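You operate a simulated robot arm through the tools that you are given. There is no shell and no other tool. Be economical: measure what you need, move in short steps, check, and stop when the job is done.

The job below is to be done with a simulated robot arm. You get a single attempt, and the scene is never put back.

## Task
Take the brass bushing and put it on top of the black magnifier.

It is judged by the outcome, as a careful person would: the job done as asked, and still so three seconds after it is handed in. It fails if anything else is knocked over, pushed out of place, dropped, spilled or broken.

## Robot
A 7-joint arm with a two-finger parallel gripper, fixed in place. Base frame: the origin is at the foot of the arm, x ahead of it, y to its left, z up; the work surface is at about z = 0. Readings come in mm, degrees, newtons and seconds.
With the tool pointing down near the work surface it reaches from about 220 to 580 mm from the base axis. Its first joint turns from -66.0 to 66.0 degrees. Payload 2.5 kg.
The TCP is the grasp point between the finger pads, 23 mm short of the fingertips. In the tool frame z runs along the fingers and y along their closing line. The gripper opens to 94 mm. The fingers are 38 mm wide and 10 mm thick; the gripper's body (54 by 96 mm) begins 39 mm behind the TCP.
Orientation is that of the tool frame in the base frame, as a unit quaternion [x, y, z, w]. With the fingers straight down and closing along the base's y, the tool's x points along the base's -x, its y along +y and its z along -z.

## Interface
- The arm moves only by the tool drive_tool. Its argument "increments" is text: rows parted by semicolons, each of 5 numbers parted by spaces: the closure in counts, from 0 (fully open) to 255 (shut), then the shift along the base's x, y, z in mm, then the turn about the base's z in degrees. In form: grip dx dy dz yaw; .... A call has 1 to 10 rows; each row is the pose to reach, as a shift and turn from the pose commanded when the call began. Each row takes 0.2 s and may step no farther than 50 mm and 8.6 degrees from the row before; otherwise, or with a gripper value out of range, the whole call is refused. A pose out of reach is approached as far as the arm can. The call stops where the force on the tool passes 40 N (or 10 N more than at its start, if that is more) or the arm is blocked; 0.2 s more then pass. The fingers move at their own pace (about 108 mm/s each) and stop on an object; they squeeze with about 36 N. The grip force told is the motor's: it shows also when the fingers shut on nothing. Time passes only in rows, and 0.2 s behind the last, so rows that repeat a pose let the fingers close. The reply holds the time, the measured pose of the TCP, the force on the tool along the base axes, the opening and the grip force, in the units named above and with some noise, and new pictures: "pictures" is both (left out), scene, wrist or none.
- Cameras (640 x 400 px; columns grow to the right, rows downward): "scene" is fixed at [129.2, -416.3, 541.9]; the picture's right is [0.74, -0.68, 0.00], its down [-0.40, -0.43, -0.81] and it looks along [0.55, 0.60, -0.59] (base axes); focal length 322 px, centre (320, 200). "wrist" rides on the gripper at [-39, 0, -44] in the tool frame; the picture's right is [0.00, -1.00, 0.00], its down [0.97, 0.00, -0.24] and it looks along [0.24, 0.00, 0.97] (tool axes); focal length 218 px, centre (320, 200).
- probe_pixels(camera, pixels): for up to 12 pixels [column, row] of the newest picture of that camera ("zoom" is the newest enlarged one), the place [x, y, z] in the base frame of the surface seen there, good to about 2 mm. It takes no simulated time.
- inspect(camera, box): a new picture of the part [left, top, right, bottom] of that camera's present view, enlarged. It takes no simulated time.
- hand_in(): hands the job in; it is judged then, once.

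Go step by step. Measure first, check grasps and placings, and put right what went wrong. The budget is 60 turns and 120 pictures, counting those below and the enlarged ones. Unless the task says otherwise, let go and move clear before handing in, and close with one line.

The tools are called after ">>>" as a command line: name --argument value ..., lists and objects as JSON in quotes. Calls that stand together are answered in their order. drive_tool: Moves the arm, as the interface text tells. Its arguments: {"type":"object","properties":{"increments":{"type":"string"},"pictures":{"type":"string","enum":["both","scene","wrist","none"]}},"required":["increments"]} The other tools are called the same way: probe_pixels (camera, pixels) gives the place of the surface under pixels of a picture; inspect (camera, box) takes an enlarged picture of a part of a camera's view; hand_in () hands the job in.

At the start:

```text
time: 0.0
tcp_pos: [338.8, 1.6, 226.2]
orientation: [0.0, 1.0, -0.001, 0.0]
contact_force: [0.9, -0.4, 0.5]
opening: 94.2
grip_force: 0.1
```

scene: 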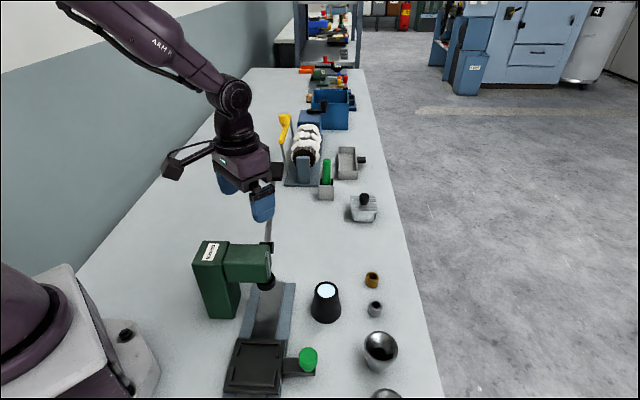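
wrist: 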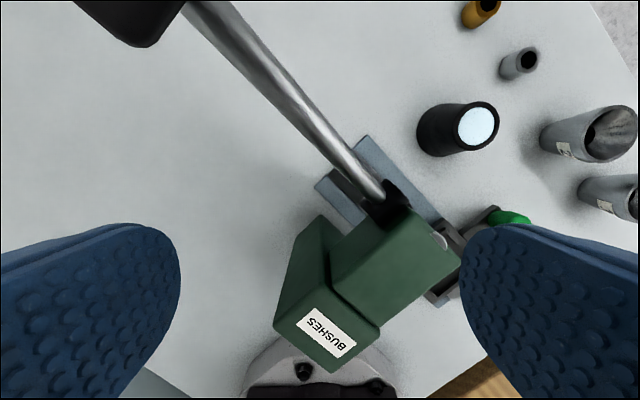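

The brass bushing appears at scene (372,280) and the black magnifier at (326,301). I'll enlarge and probe them.

>>> inspect --camera "scene" --box '[280, 250, 440, 350]'

>>> probe_pixels --camera "scene" --pixels '[[372, 274], [372, 283], [366, 279], [378, 279], [326, 290], [318, 288], [335, 289], [326, 284], [326, 296], [326, 312], [375, 309], [265, 225]]'

```text
4.00 times, centred on (360, 300) of scene
```

zoom: 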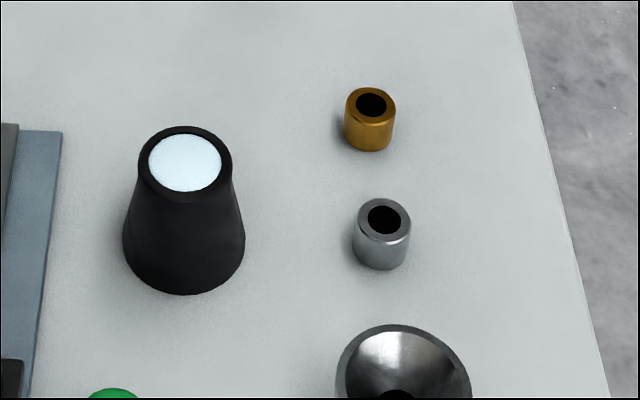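

```text
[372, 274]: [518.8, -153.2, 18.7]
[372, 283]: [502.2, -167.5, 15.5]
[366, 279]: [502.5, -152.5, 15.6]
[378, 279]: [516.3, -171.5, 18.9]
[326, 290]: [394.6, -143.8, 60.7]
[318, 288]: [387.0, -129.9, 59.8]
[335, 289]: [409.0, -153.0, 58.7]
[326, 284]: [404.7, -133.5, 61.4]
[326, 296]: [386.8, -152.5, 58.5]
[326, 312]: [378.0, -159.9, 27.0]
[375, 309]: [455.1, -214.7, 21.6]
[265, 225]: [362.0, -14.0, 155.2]
```

The zoom shows the bushing rim around (371,104) and the magnifier's rim around (185,163). I'll probe their rims precisely.

>>> probe_pixels --camera "zoom" --pixels '[[350, 104], [392, 104], [371, 91], [371, 119], [371, 145], [143, 163], [227, 163], [185, 130], [185, 197], [185, 163], [383, 202], [383, 234]]'

```text
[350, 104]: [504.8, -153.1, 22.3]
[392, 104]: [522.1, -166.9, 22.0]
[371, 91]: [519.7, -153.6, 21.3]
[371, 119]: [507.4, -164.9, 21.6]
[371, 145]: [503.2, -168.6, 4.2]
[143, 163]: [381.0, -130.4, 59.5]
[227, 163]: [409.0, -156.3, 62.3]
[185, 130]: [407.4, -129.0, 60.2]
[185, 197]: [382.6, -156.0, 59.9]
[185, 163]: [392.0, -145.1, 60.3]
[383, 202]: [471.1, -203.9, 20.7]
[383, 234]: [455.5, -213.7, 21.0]
```

Bushing centre is about (513,-160), 22 tall; magnifier top is about (395,-143,60). A lever rod stands close to the gripper (wrist (190,5)-(375,190)), so I'll find where it lies before moving.

>>> probe_pixels --camera "wrist" --pixels '[[370, 185], [320, 130], [270, 80], [220, 25], [130, 25], [160, 10], [330, 310], [420, 225]]'

>>> inspect --camera "scene" --box '[140, 120, 340, 320]'

```text
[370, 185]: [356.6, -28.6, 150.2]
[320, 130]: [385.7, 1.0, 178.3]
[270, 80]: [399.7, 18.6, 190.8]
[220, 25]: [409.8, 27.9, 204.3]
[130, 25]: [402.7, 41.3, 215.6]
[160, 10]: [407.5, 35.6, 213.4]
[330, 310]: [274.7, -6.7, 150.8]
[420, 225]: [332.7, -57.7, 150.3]
```

```text
2.00 times, centred on (240, 220) of scene
```

zoom: 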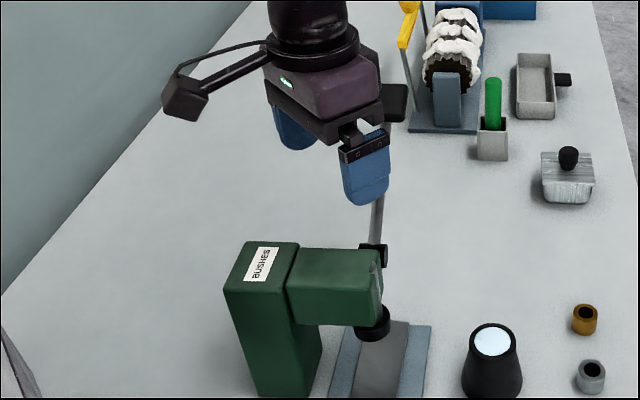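

The lever tops out near (403,41,216), ahead-left of the gripper, so I'll rise a bit, move sideways to -y first, then ahead to above the bushing.

>>> drive_tool --increments "0 0 0 30 0; 0 0 -48 30 0; 60 0 -96 30 0; 90 0 -144 30 0; 90 30 -161 10 0; 90 75 -161 0 0; 90 120 -161 -20 0; 90 150 -161 -50 0; 90 174 -161 -90 0; 90 174 -161 -90 0"

```text
time: 2.2
tcp_pos: [513.8, -160.3, 135.5]
orientation: [0.0, 1.0, 0.0, 0.0]
contact_force: [0.0, 0.3, -0.2]
opening: 60.6
grip_force: 0.0
```

scene: 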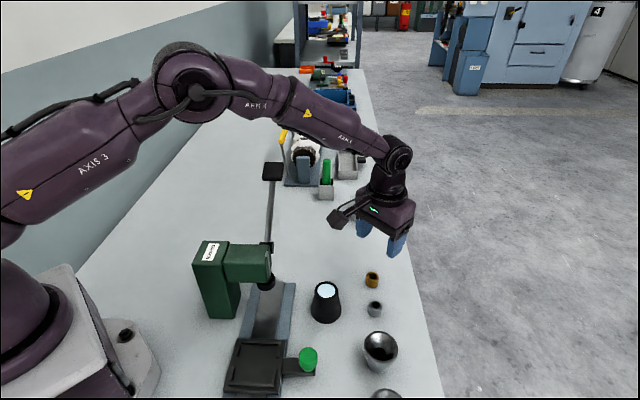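
wrist: 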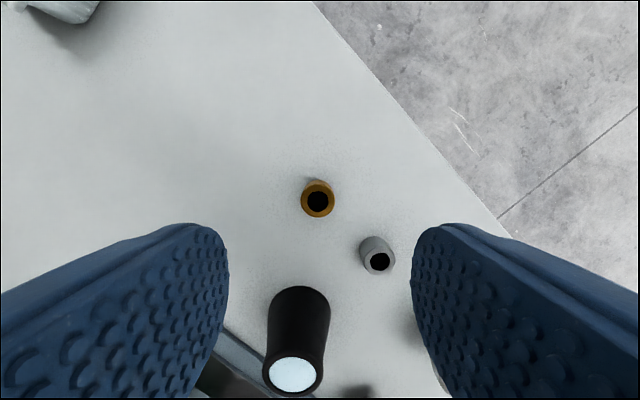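

The bushing is at wrist (318,200), centred between the fingers. I'll re-measure it and its neighbour from above.

>>> probe_pixels --camera "wrist" --pixels '[[304, 201], [332, 201], [318, 187], [318, 214], [364, 260], [393, 260], [378, 248], [378, 272]]'

```text
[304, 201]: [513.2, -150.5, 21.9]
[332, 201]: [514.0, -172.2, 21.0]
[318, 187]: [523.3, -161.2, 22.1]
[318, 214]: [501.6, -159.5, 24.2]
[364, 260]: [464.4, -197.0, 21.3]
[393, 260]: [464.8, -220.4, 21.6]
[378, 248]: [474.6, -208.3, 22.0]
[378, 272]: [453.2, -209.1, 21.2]
```

Centre is (513,-161), and the fingers clear the steel bushing. Descending to z about 27.

>>> drive_tool --increments "90 -1 -1 -40 0; 90 -1 -1 -75 0; 90 -1 -1 -95 0; 90 -1 -1 -108 0; 90 -1 -1 -108 0"

```text
time: 3.4
tcp_pos: [512.5, -160.7, 27.6]
orientation: [0.0, 1.0, 0.0, 0.0]
contact_force: [0.6, 0.0, -0.5]
opening: 60.8
grip_force: 0.1
```

scene: 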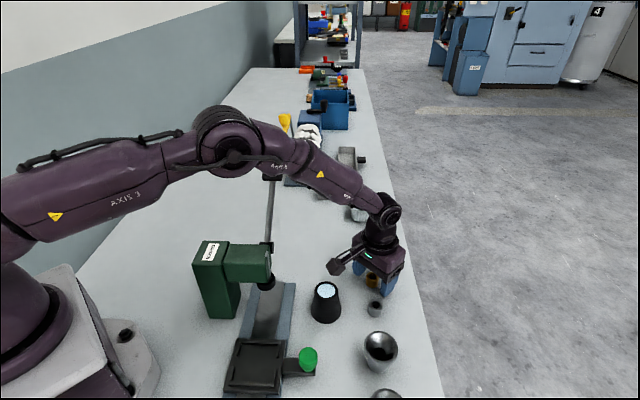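
wrist: 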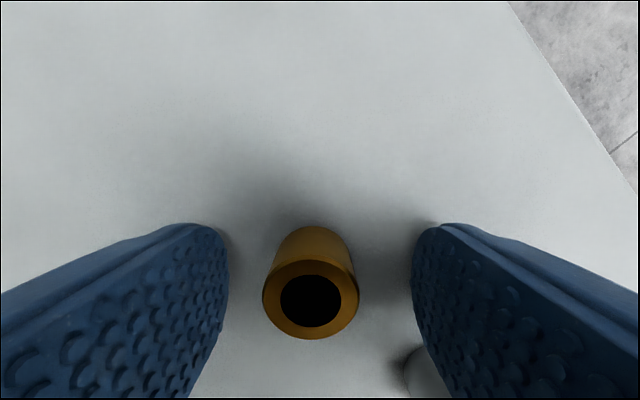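

The bushing sits between the pads at wrist (310,290). Closing, then a small lift.

>>> drive_tool --increments "150 0 0 0 0; 255 0 0 0 0; 255 0 0 0 0; 255 0 0 0 0; 255 0 0 20 0; 255 0 0 60 0; 255 0 0 100 0; 255 0 0 100 0"

```text
time: 5.2
tcp_pos: [511.3, -160.7, 128.0]
orientation: [0.001, 1.0, 0.0, 0.0]
contact_force: [0.7, -0.1, 0.1]
opening: 24.7
grip_force: 36.2
```

scene: 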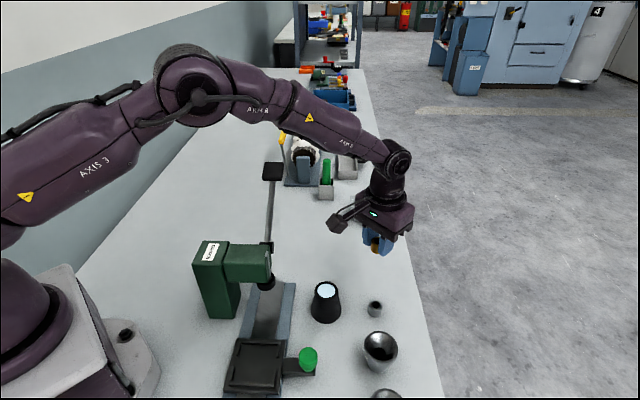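
wrist: 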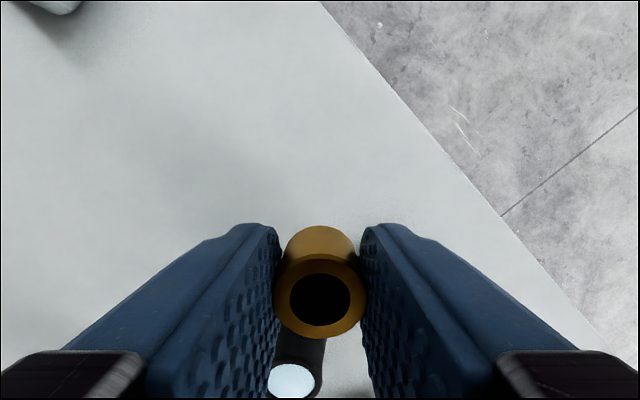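

The bushing is held (opening 24.7, 36 N). Before going near the press, I'll measure the box sticking out of the gripper (scene (337,222)), the press head's near edge, the magnifier rim and the held bushing.

>>> inspect --camera "scene" --box '[300, 190, 428, 270]'

>>> probe_pixels --camera "scene" --pixels '[[337, 222], [331, 216], [340, 230], [270, 250], [268, 275], [271, 282], [316, 291], [336, 291], [326, 283], [326, 299], [377, 246], [311, 360]]'

```text
5.00 times, centred on (364, 230) of scene
```

zoom: 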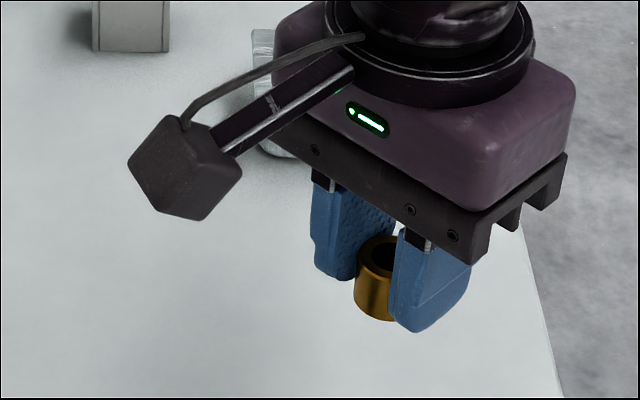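

```text
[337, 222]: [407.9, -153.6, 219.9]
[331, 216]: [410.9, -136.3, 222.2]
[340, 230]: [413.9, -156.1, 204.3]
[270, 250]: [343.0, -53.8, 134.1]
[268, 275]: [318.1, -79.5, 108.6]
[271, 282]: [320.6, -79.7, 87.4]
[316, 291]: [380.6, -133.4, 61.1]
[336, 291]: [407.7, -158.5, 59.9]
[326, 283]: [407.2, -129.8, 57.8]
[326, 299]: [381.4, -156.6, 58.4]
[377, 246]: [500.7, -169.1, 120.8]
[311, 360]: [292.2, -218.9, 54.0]
```

The gripper's box hangs ~100 mm behind at z ≥ TCP+70, which clears the press head (y ≥ -80) at the target. The magnifier centre is (394.5,-143.5, top 60). Moving over it at z ~118.

>>> drive_tool --increments "255 -40 6 0 0; 255 -80 12 0 0; 255 -105 16 0 0; 255 -117 17 -10 0; 255 -117 17 -10 0; 255 -117 17 -10 0"

```text
time: 6.6
tcp_pos: [395.9, -143.0, 115.8]
orientation: [0.0, 1.0, -0.001, 0.0]
contact_force: [0.4, -1.3, -0.6]
opening: 24.6
grip_force: 36.1
```

scene: 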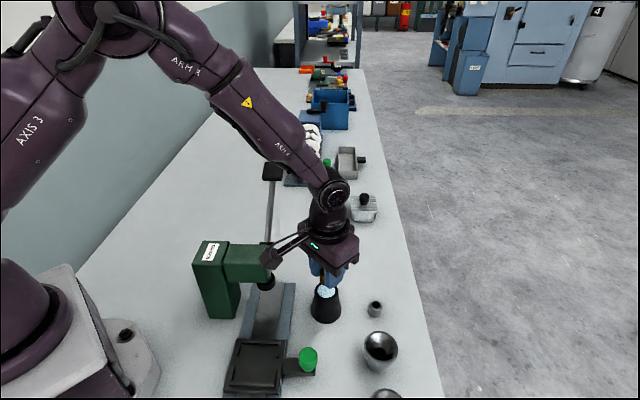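
wrist: 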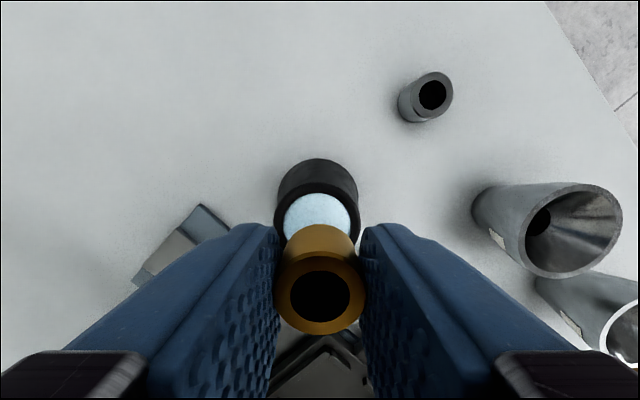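

The bushing and lens line up sideways (wrist column 320). Lowering to just above contact.

>>> drive_tool --increments "255 -1 0 -14 0; 255 -1 0 -22 0; 255 -1 0 -24 0; 255 -1 0 -24 0"

>>> inspect --camera "scene" --box '[280, 250, 376, 310]'

```text
time: 7.6
tcp_pos: [395.3, -141.6, 94.4]
orientation: [-0.001, 1.0, 0.0, 0.0]
contact_force: [-1.1, 0.4, -0.4]
opening: 24.3
grip_force: 35.6
```

scene: 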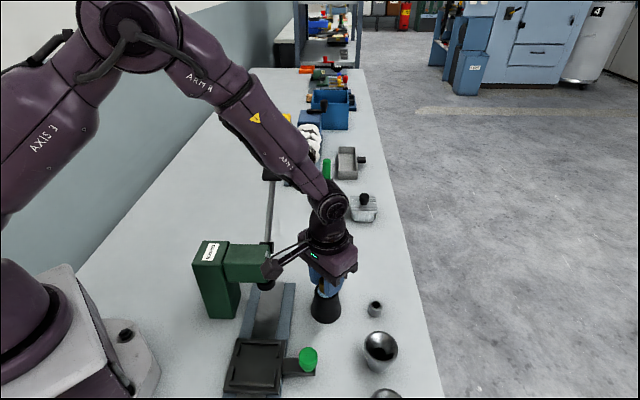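
wrist: 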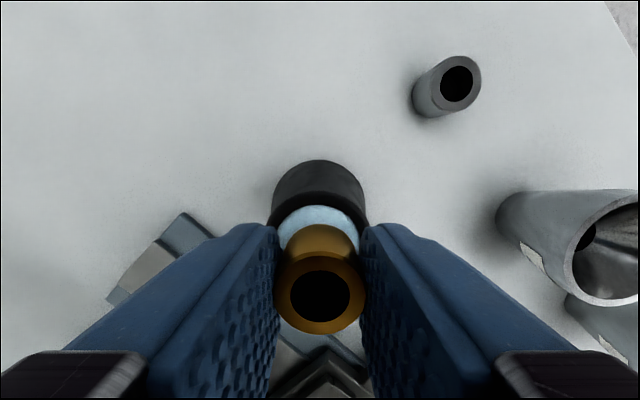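

```text
6.67 times, centred on (328, 280) of scene
```

zoom: 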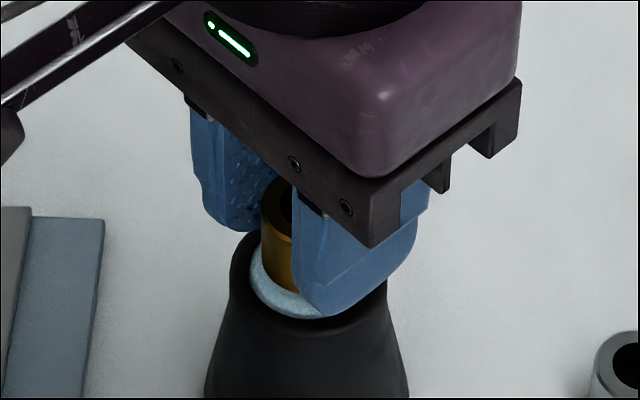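

The bushing is just above the lens and centred. Lowering slowly in small steps to contact.

>>> drive_tool --increments "255 0 0 -2 0; 255 0 0 -4 0; 255 0 0 -5 0; 255 0 0 -5 0"

>>> inspect --camera "scene" --box '[296, 260, 360, 300]'

```text
time: 8.6
tcp_pos: [394.6, -142.5, 89.8]
orientation: [0.0, 1.0, 0.0, 0.001]
contact_force: [-0.8, -0.2, -0.7]
opening: 24.3
grip_force: 36.0
```

scene: 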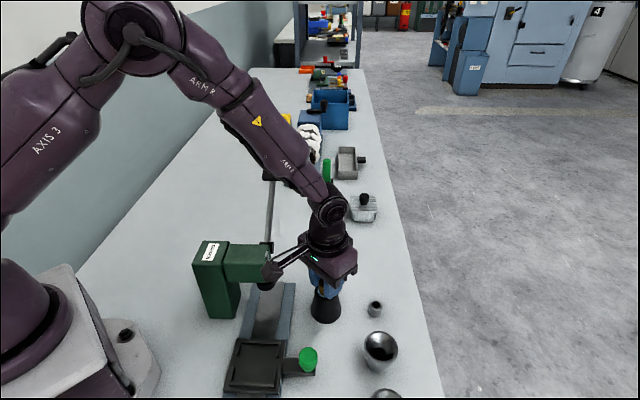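
wrist: 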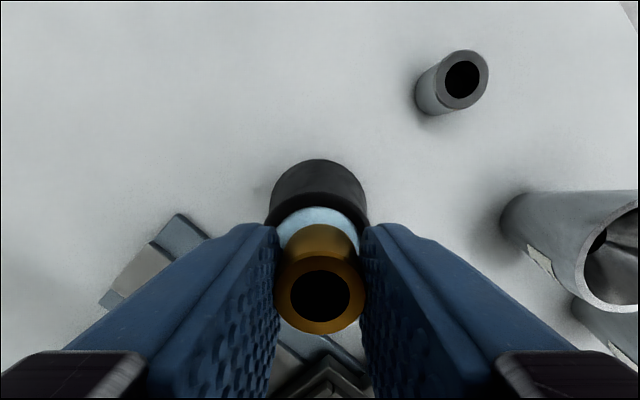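

```text
10.00 times, centred on (328, 280) of scene
```

zoom: 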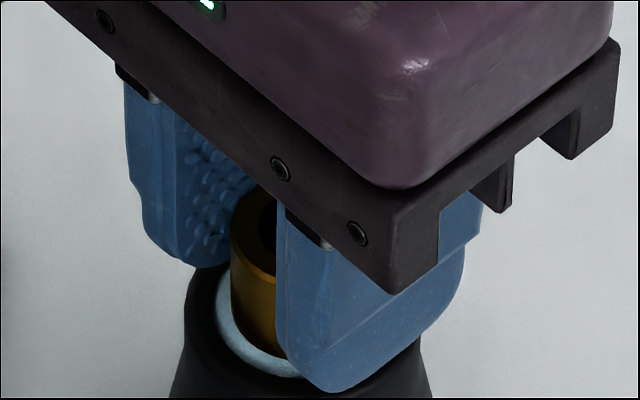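

No contact force yet at z 89.8. Continuing 1 mm lower at a time.

>>> drive_tool --increments "255 0 0 -1 0; 255 0 0 -1 0" --pictures "none"

>>> probe_pixels --camera "zoom" --pixels '[[250, 325], [237, 325], [225, 320], [255, 345], [240, 350], [250, 255], [200, 320]]'

```text
time: 9.2
tcp_pos: [394.2, -141.6, 89.6]
orientation: [0.0, 1.0, 0.0, 0.0]
contact_force: [-0.1, 0.4, -0.5]
opening: 24.1
grip_force: 36.5
```

```text
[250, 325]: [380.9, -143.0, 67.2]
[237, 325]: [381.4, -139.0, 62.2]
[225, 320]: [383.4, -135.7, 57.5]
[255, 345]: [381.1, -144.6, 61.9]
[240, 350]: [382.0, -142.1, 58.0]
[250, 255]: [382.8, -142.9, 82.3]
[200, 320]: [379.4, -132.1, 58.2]
```

>>> drive_tool --increments "255 0 0 -1 0; 255 0 0 -1 0" --pictures "none"

```text
time: 9.8
tcp_pos: [395.6, -143.6, 88.0]
orientation: [0.0, 1.0, 0.0, 0.0]
contact_force: [-0.4, -0.1, 4.4]
opening: 24.5
grip_force: 35.8
```

The upward force rose to 4.4 N, so the bushing rests on the magnifier. Opening the fingers in place.

>>> drive_tool --increments "170 0 0 0 0; 130 0 0 0 0; 110 0 0 0 0; 110 0 0 0 0"

>>> inspect --camera "scene" --box '[280, 250, 376, 310]'

```text
time: 10.8
tcp_pos: [396.4, -141.5, 88.1]
orientation: [0.0, 1.0, 0.0, 0.0]
contact_force: [0.6, -0.1, -0.1]
opening: 53.7
grip_force: 0.0
```

scene: 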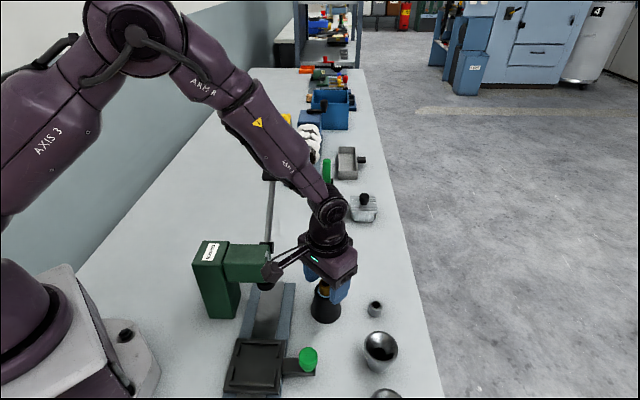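
wrist: 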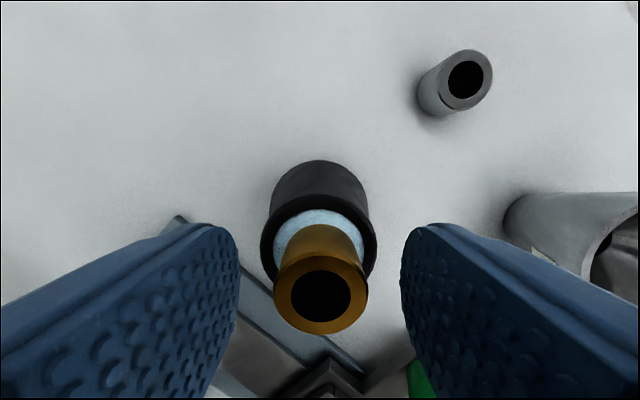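

```text
6.67 times, centred on (328, 280) of scene
```

zoom: 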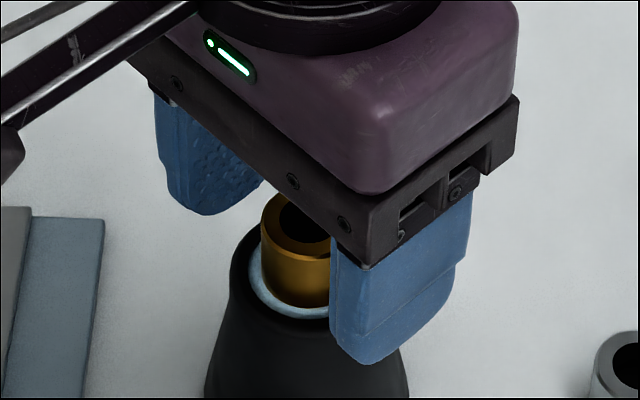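

The bushing stands upright on the lens, free of both pads. Rising straight up, then moving ahead to clear the view.

>>> drive_tool --increments "110 0 0 10 0; 110 0 0 40 0; 110 0 0 80 0; 110 0 0 120 0; 110 40 -20 130 0; 110 80 -20 130 0; 110 80 -20 130 0; 110 80 -20 130 0"

>>> inspect --camera "scene" --box '[272, 250, 400, 330]'

```text
time: 12.6
tcp_pos: [475.2, -160.6, 217.5]
orientation: [0.0, 1.0, 0.0, -0.001]
contact_force: [-0.1, 0.1, 0.0]
opening: 53.7
grip_force: 0.0
```

scene: 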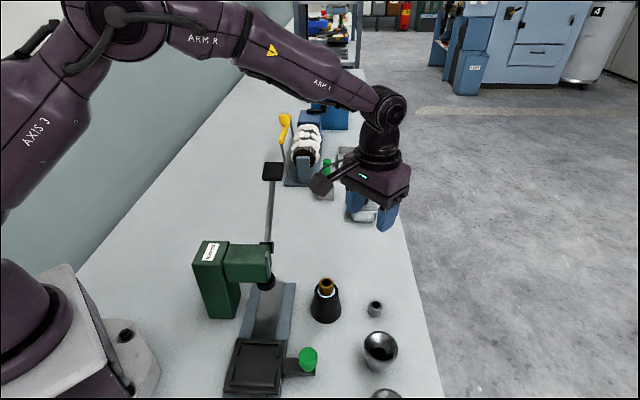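
wrist: 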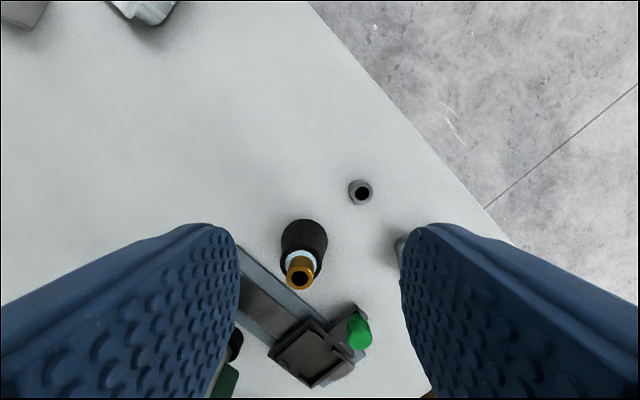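

```text
5.00 times, centred on (336, 290) of scene
```

zoom: 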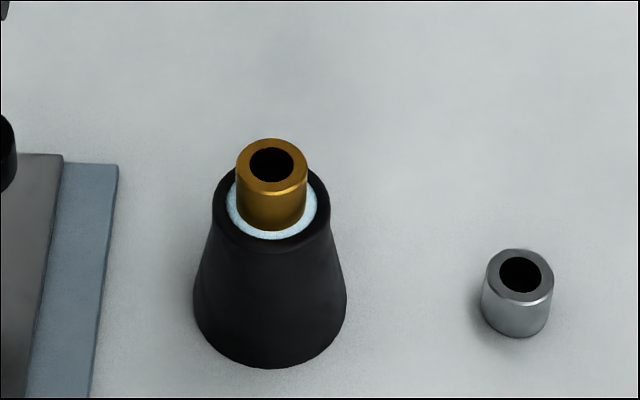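

The bushing stands centred and upright on the magnifier (zoom (272,185)), everything else is in place and the arm is clear. Handing in.

>>> hand_in

```text
The job is handed in.
```

The brass bushing is standing upright and centred on top of the black magnifier. The gripper has let go and moved clear, and the last pictures show nothing else disturbed.
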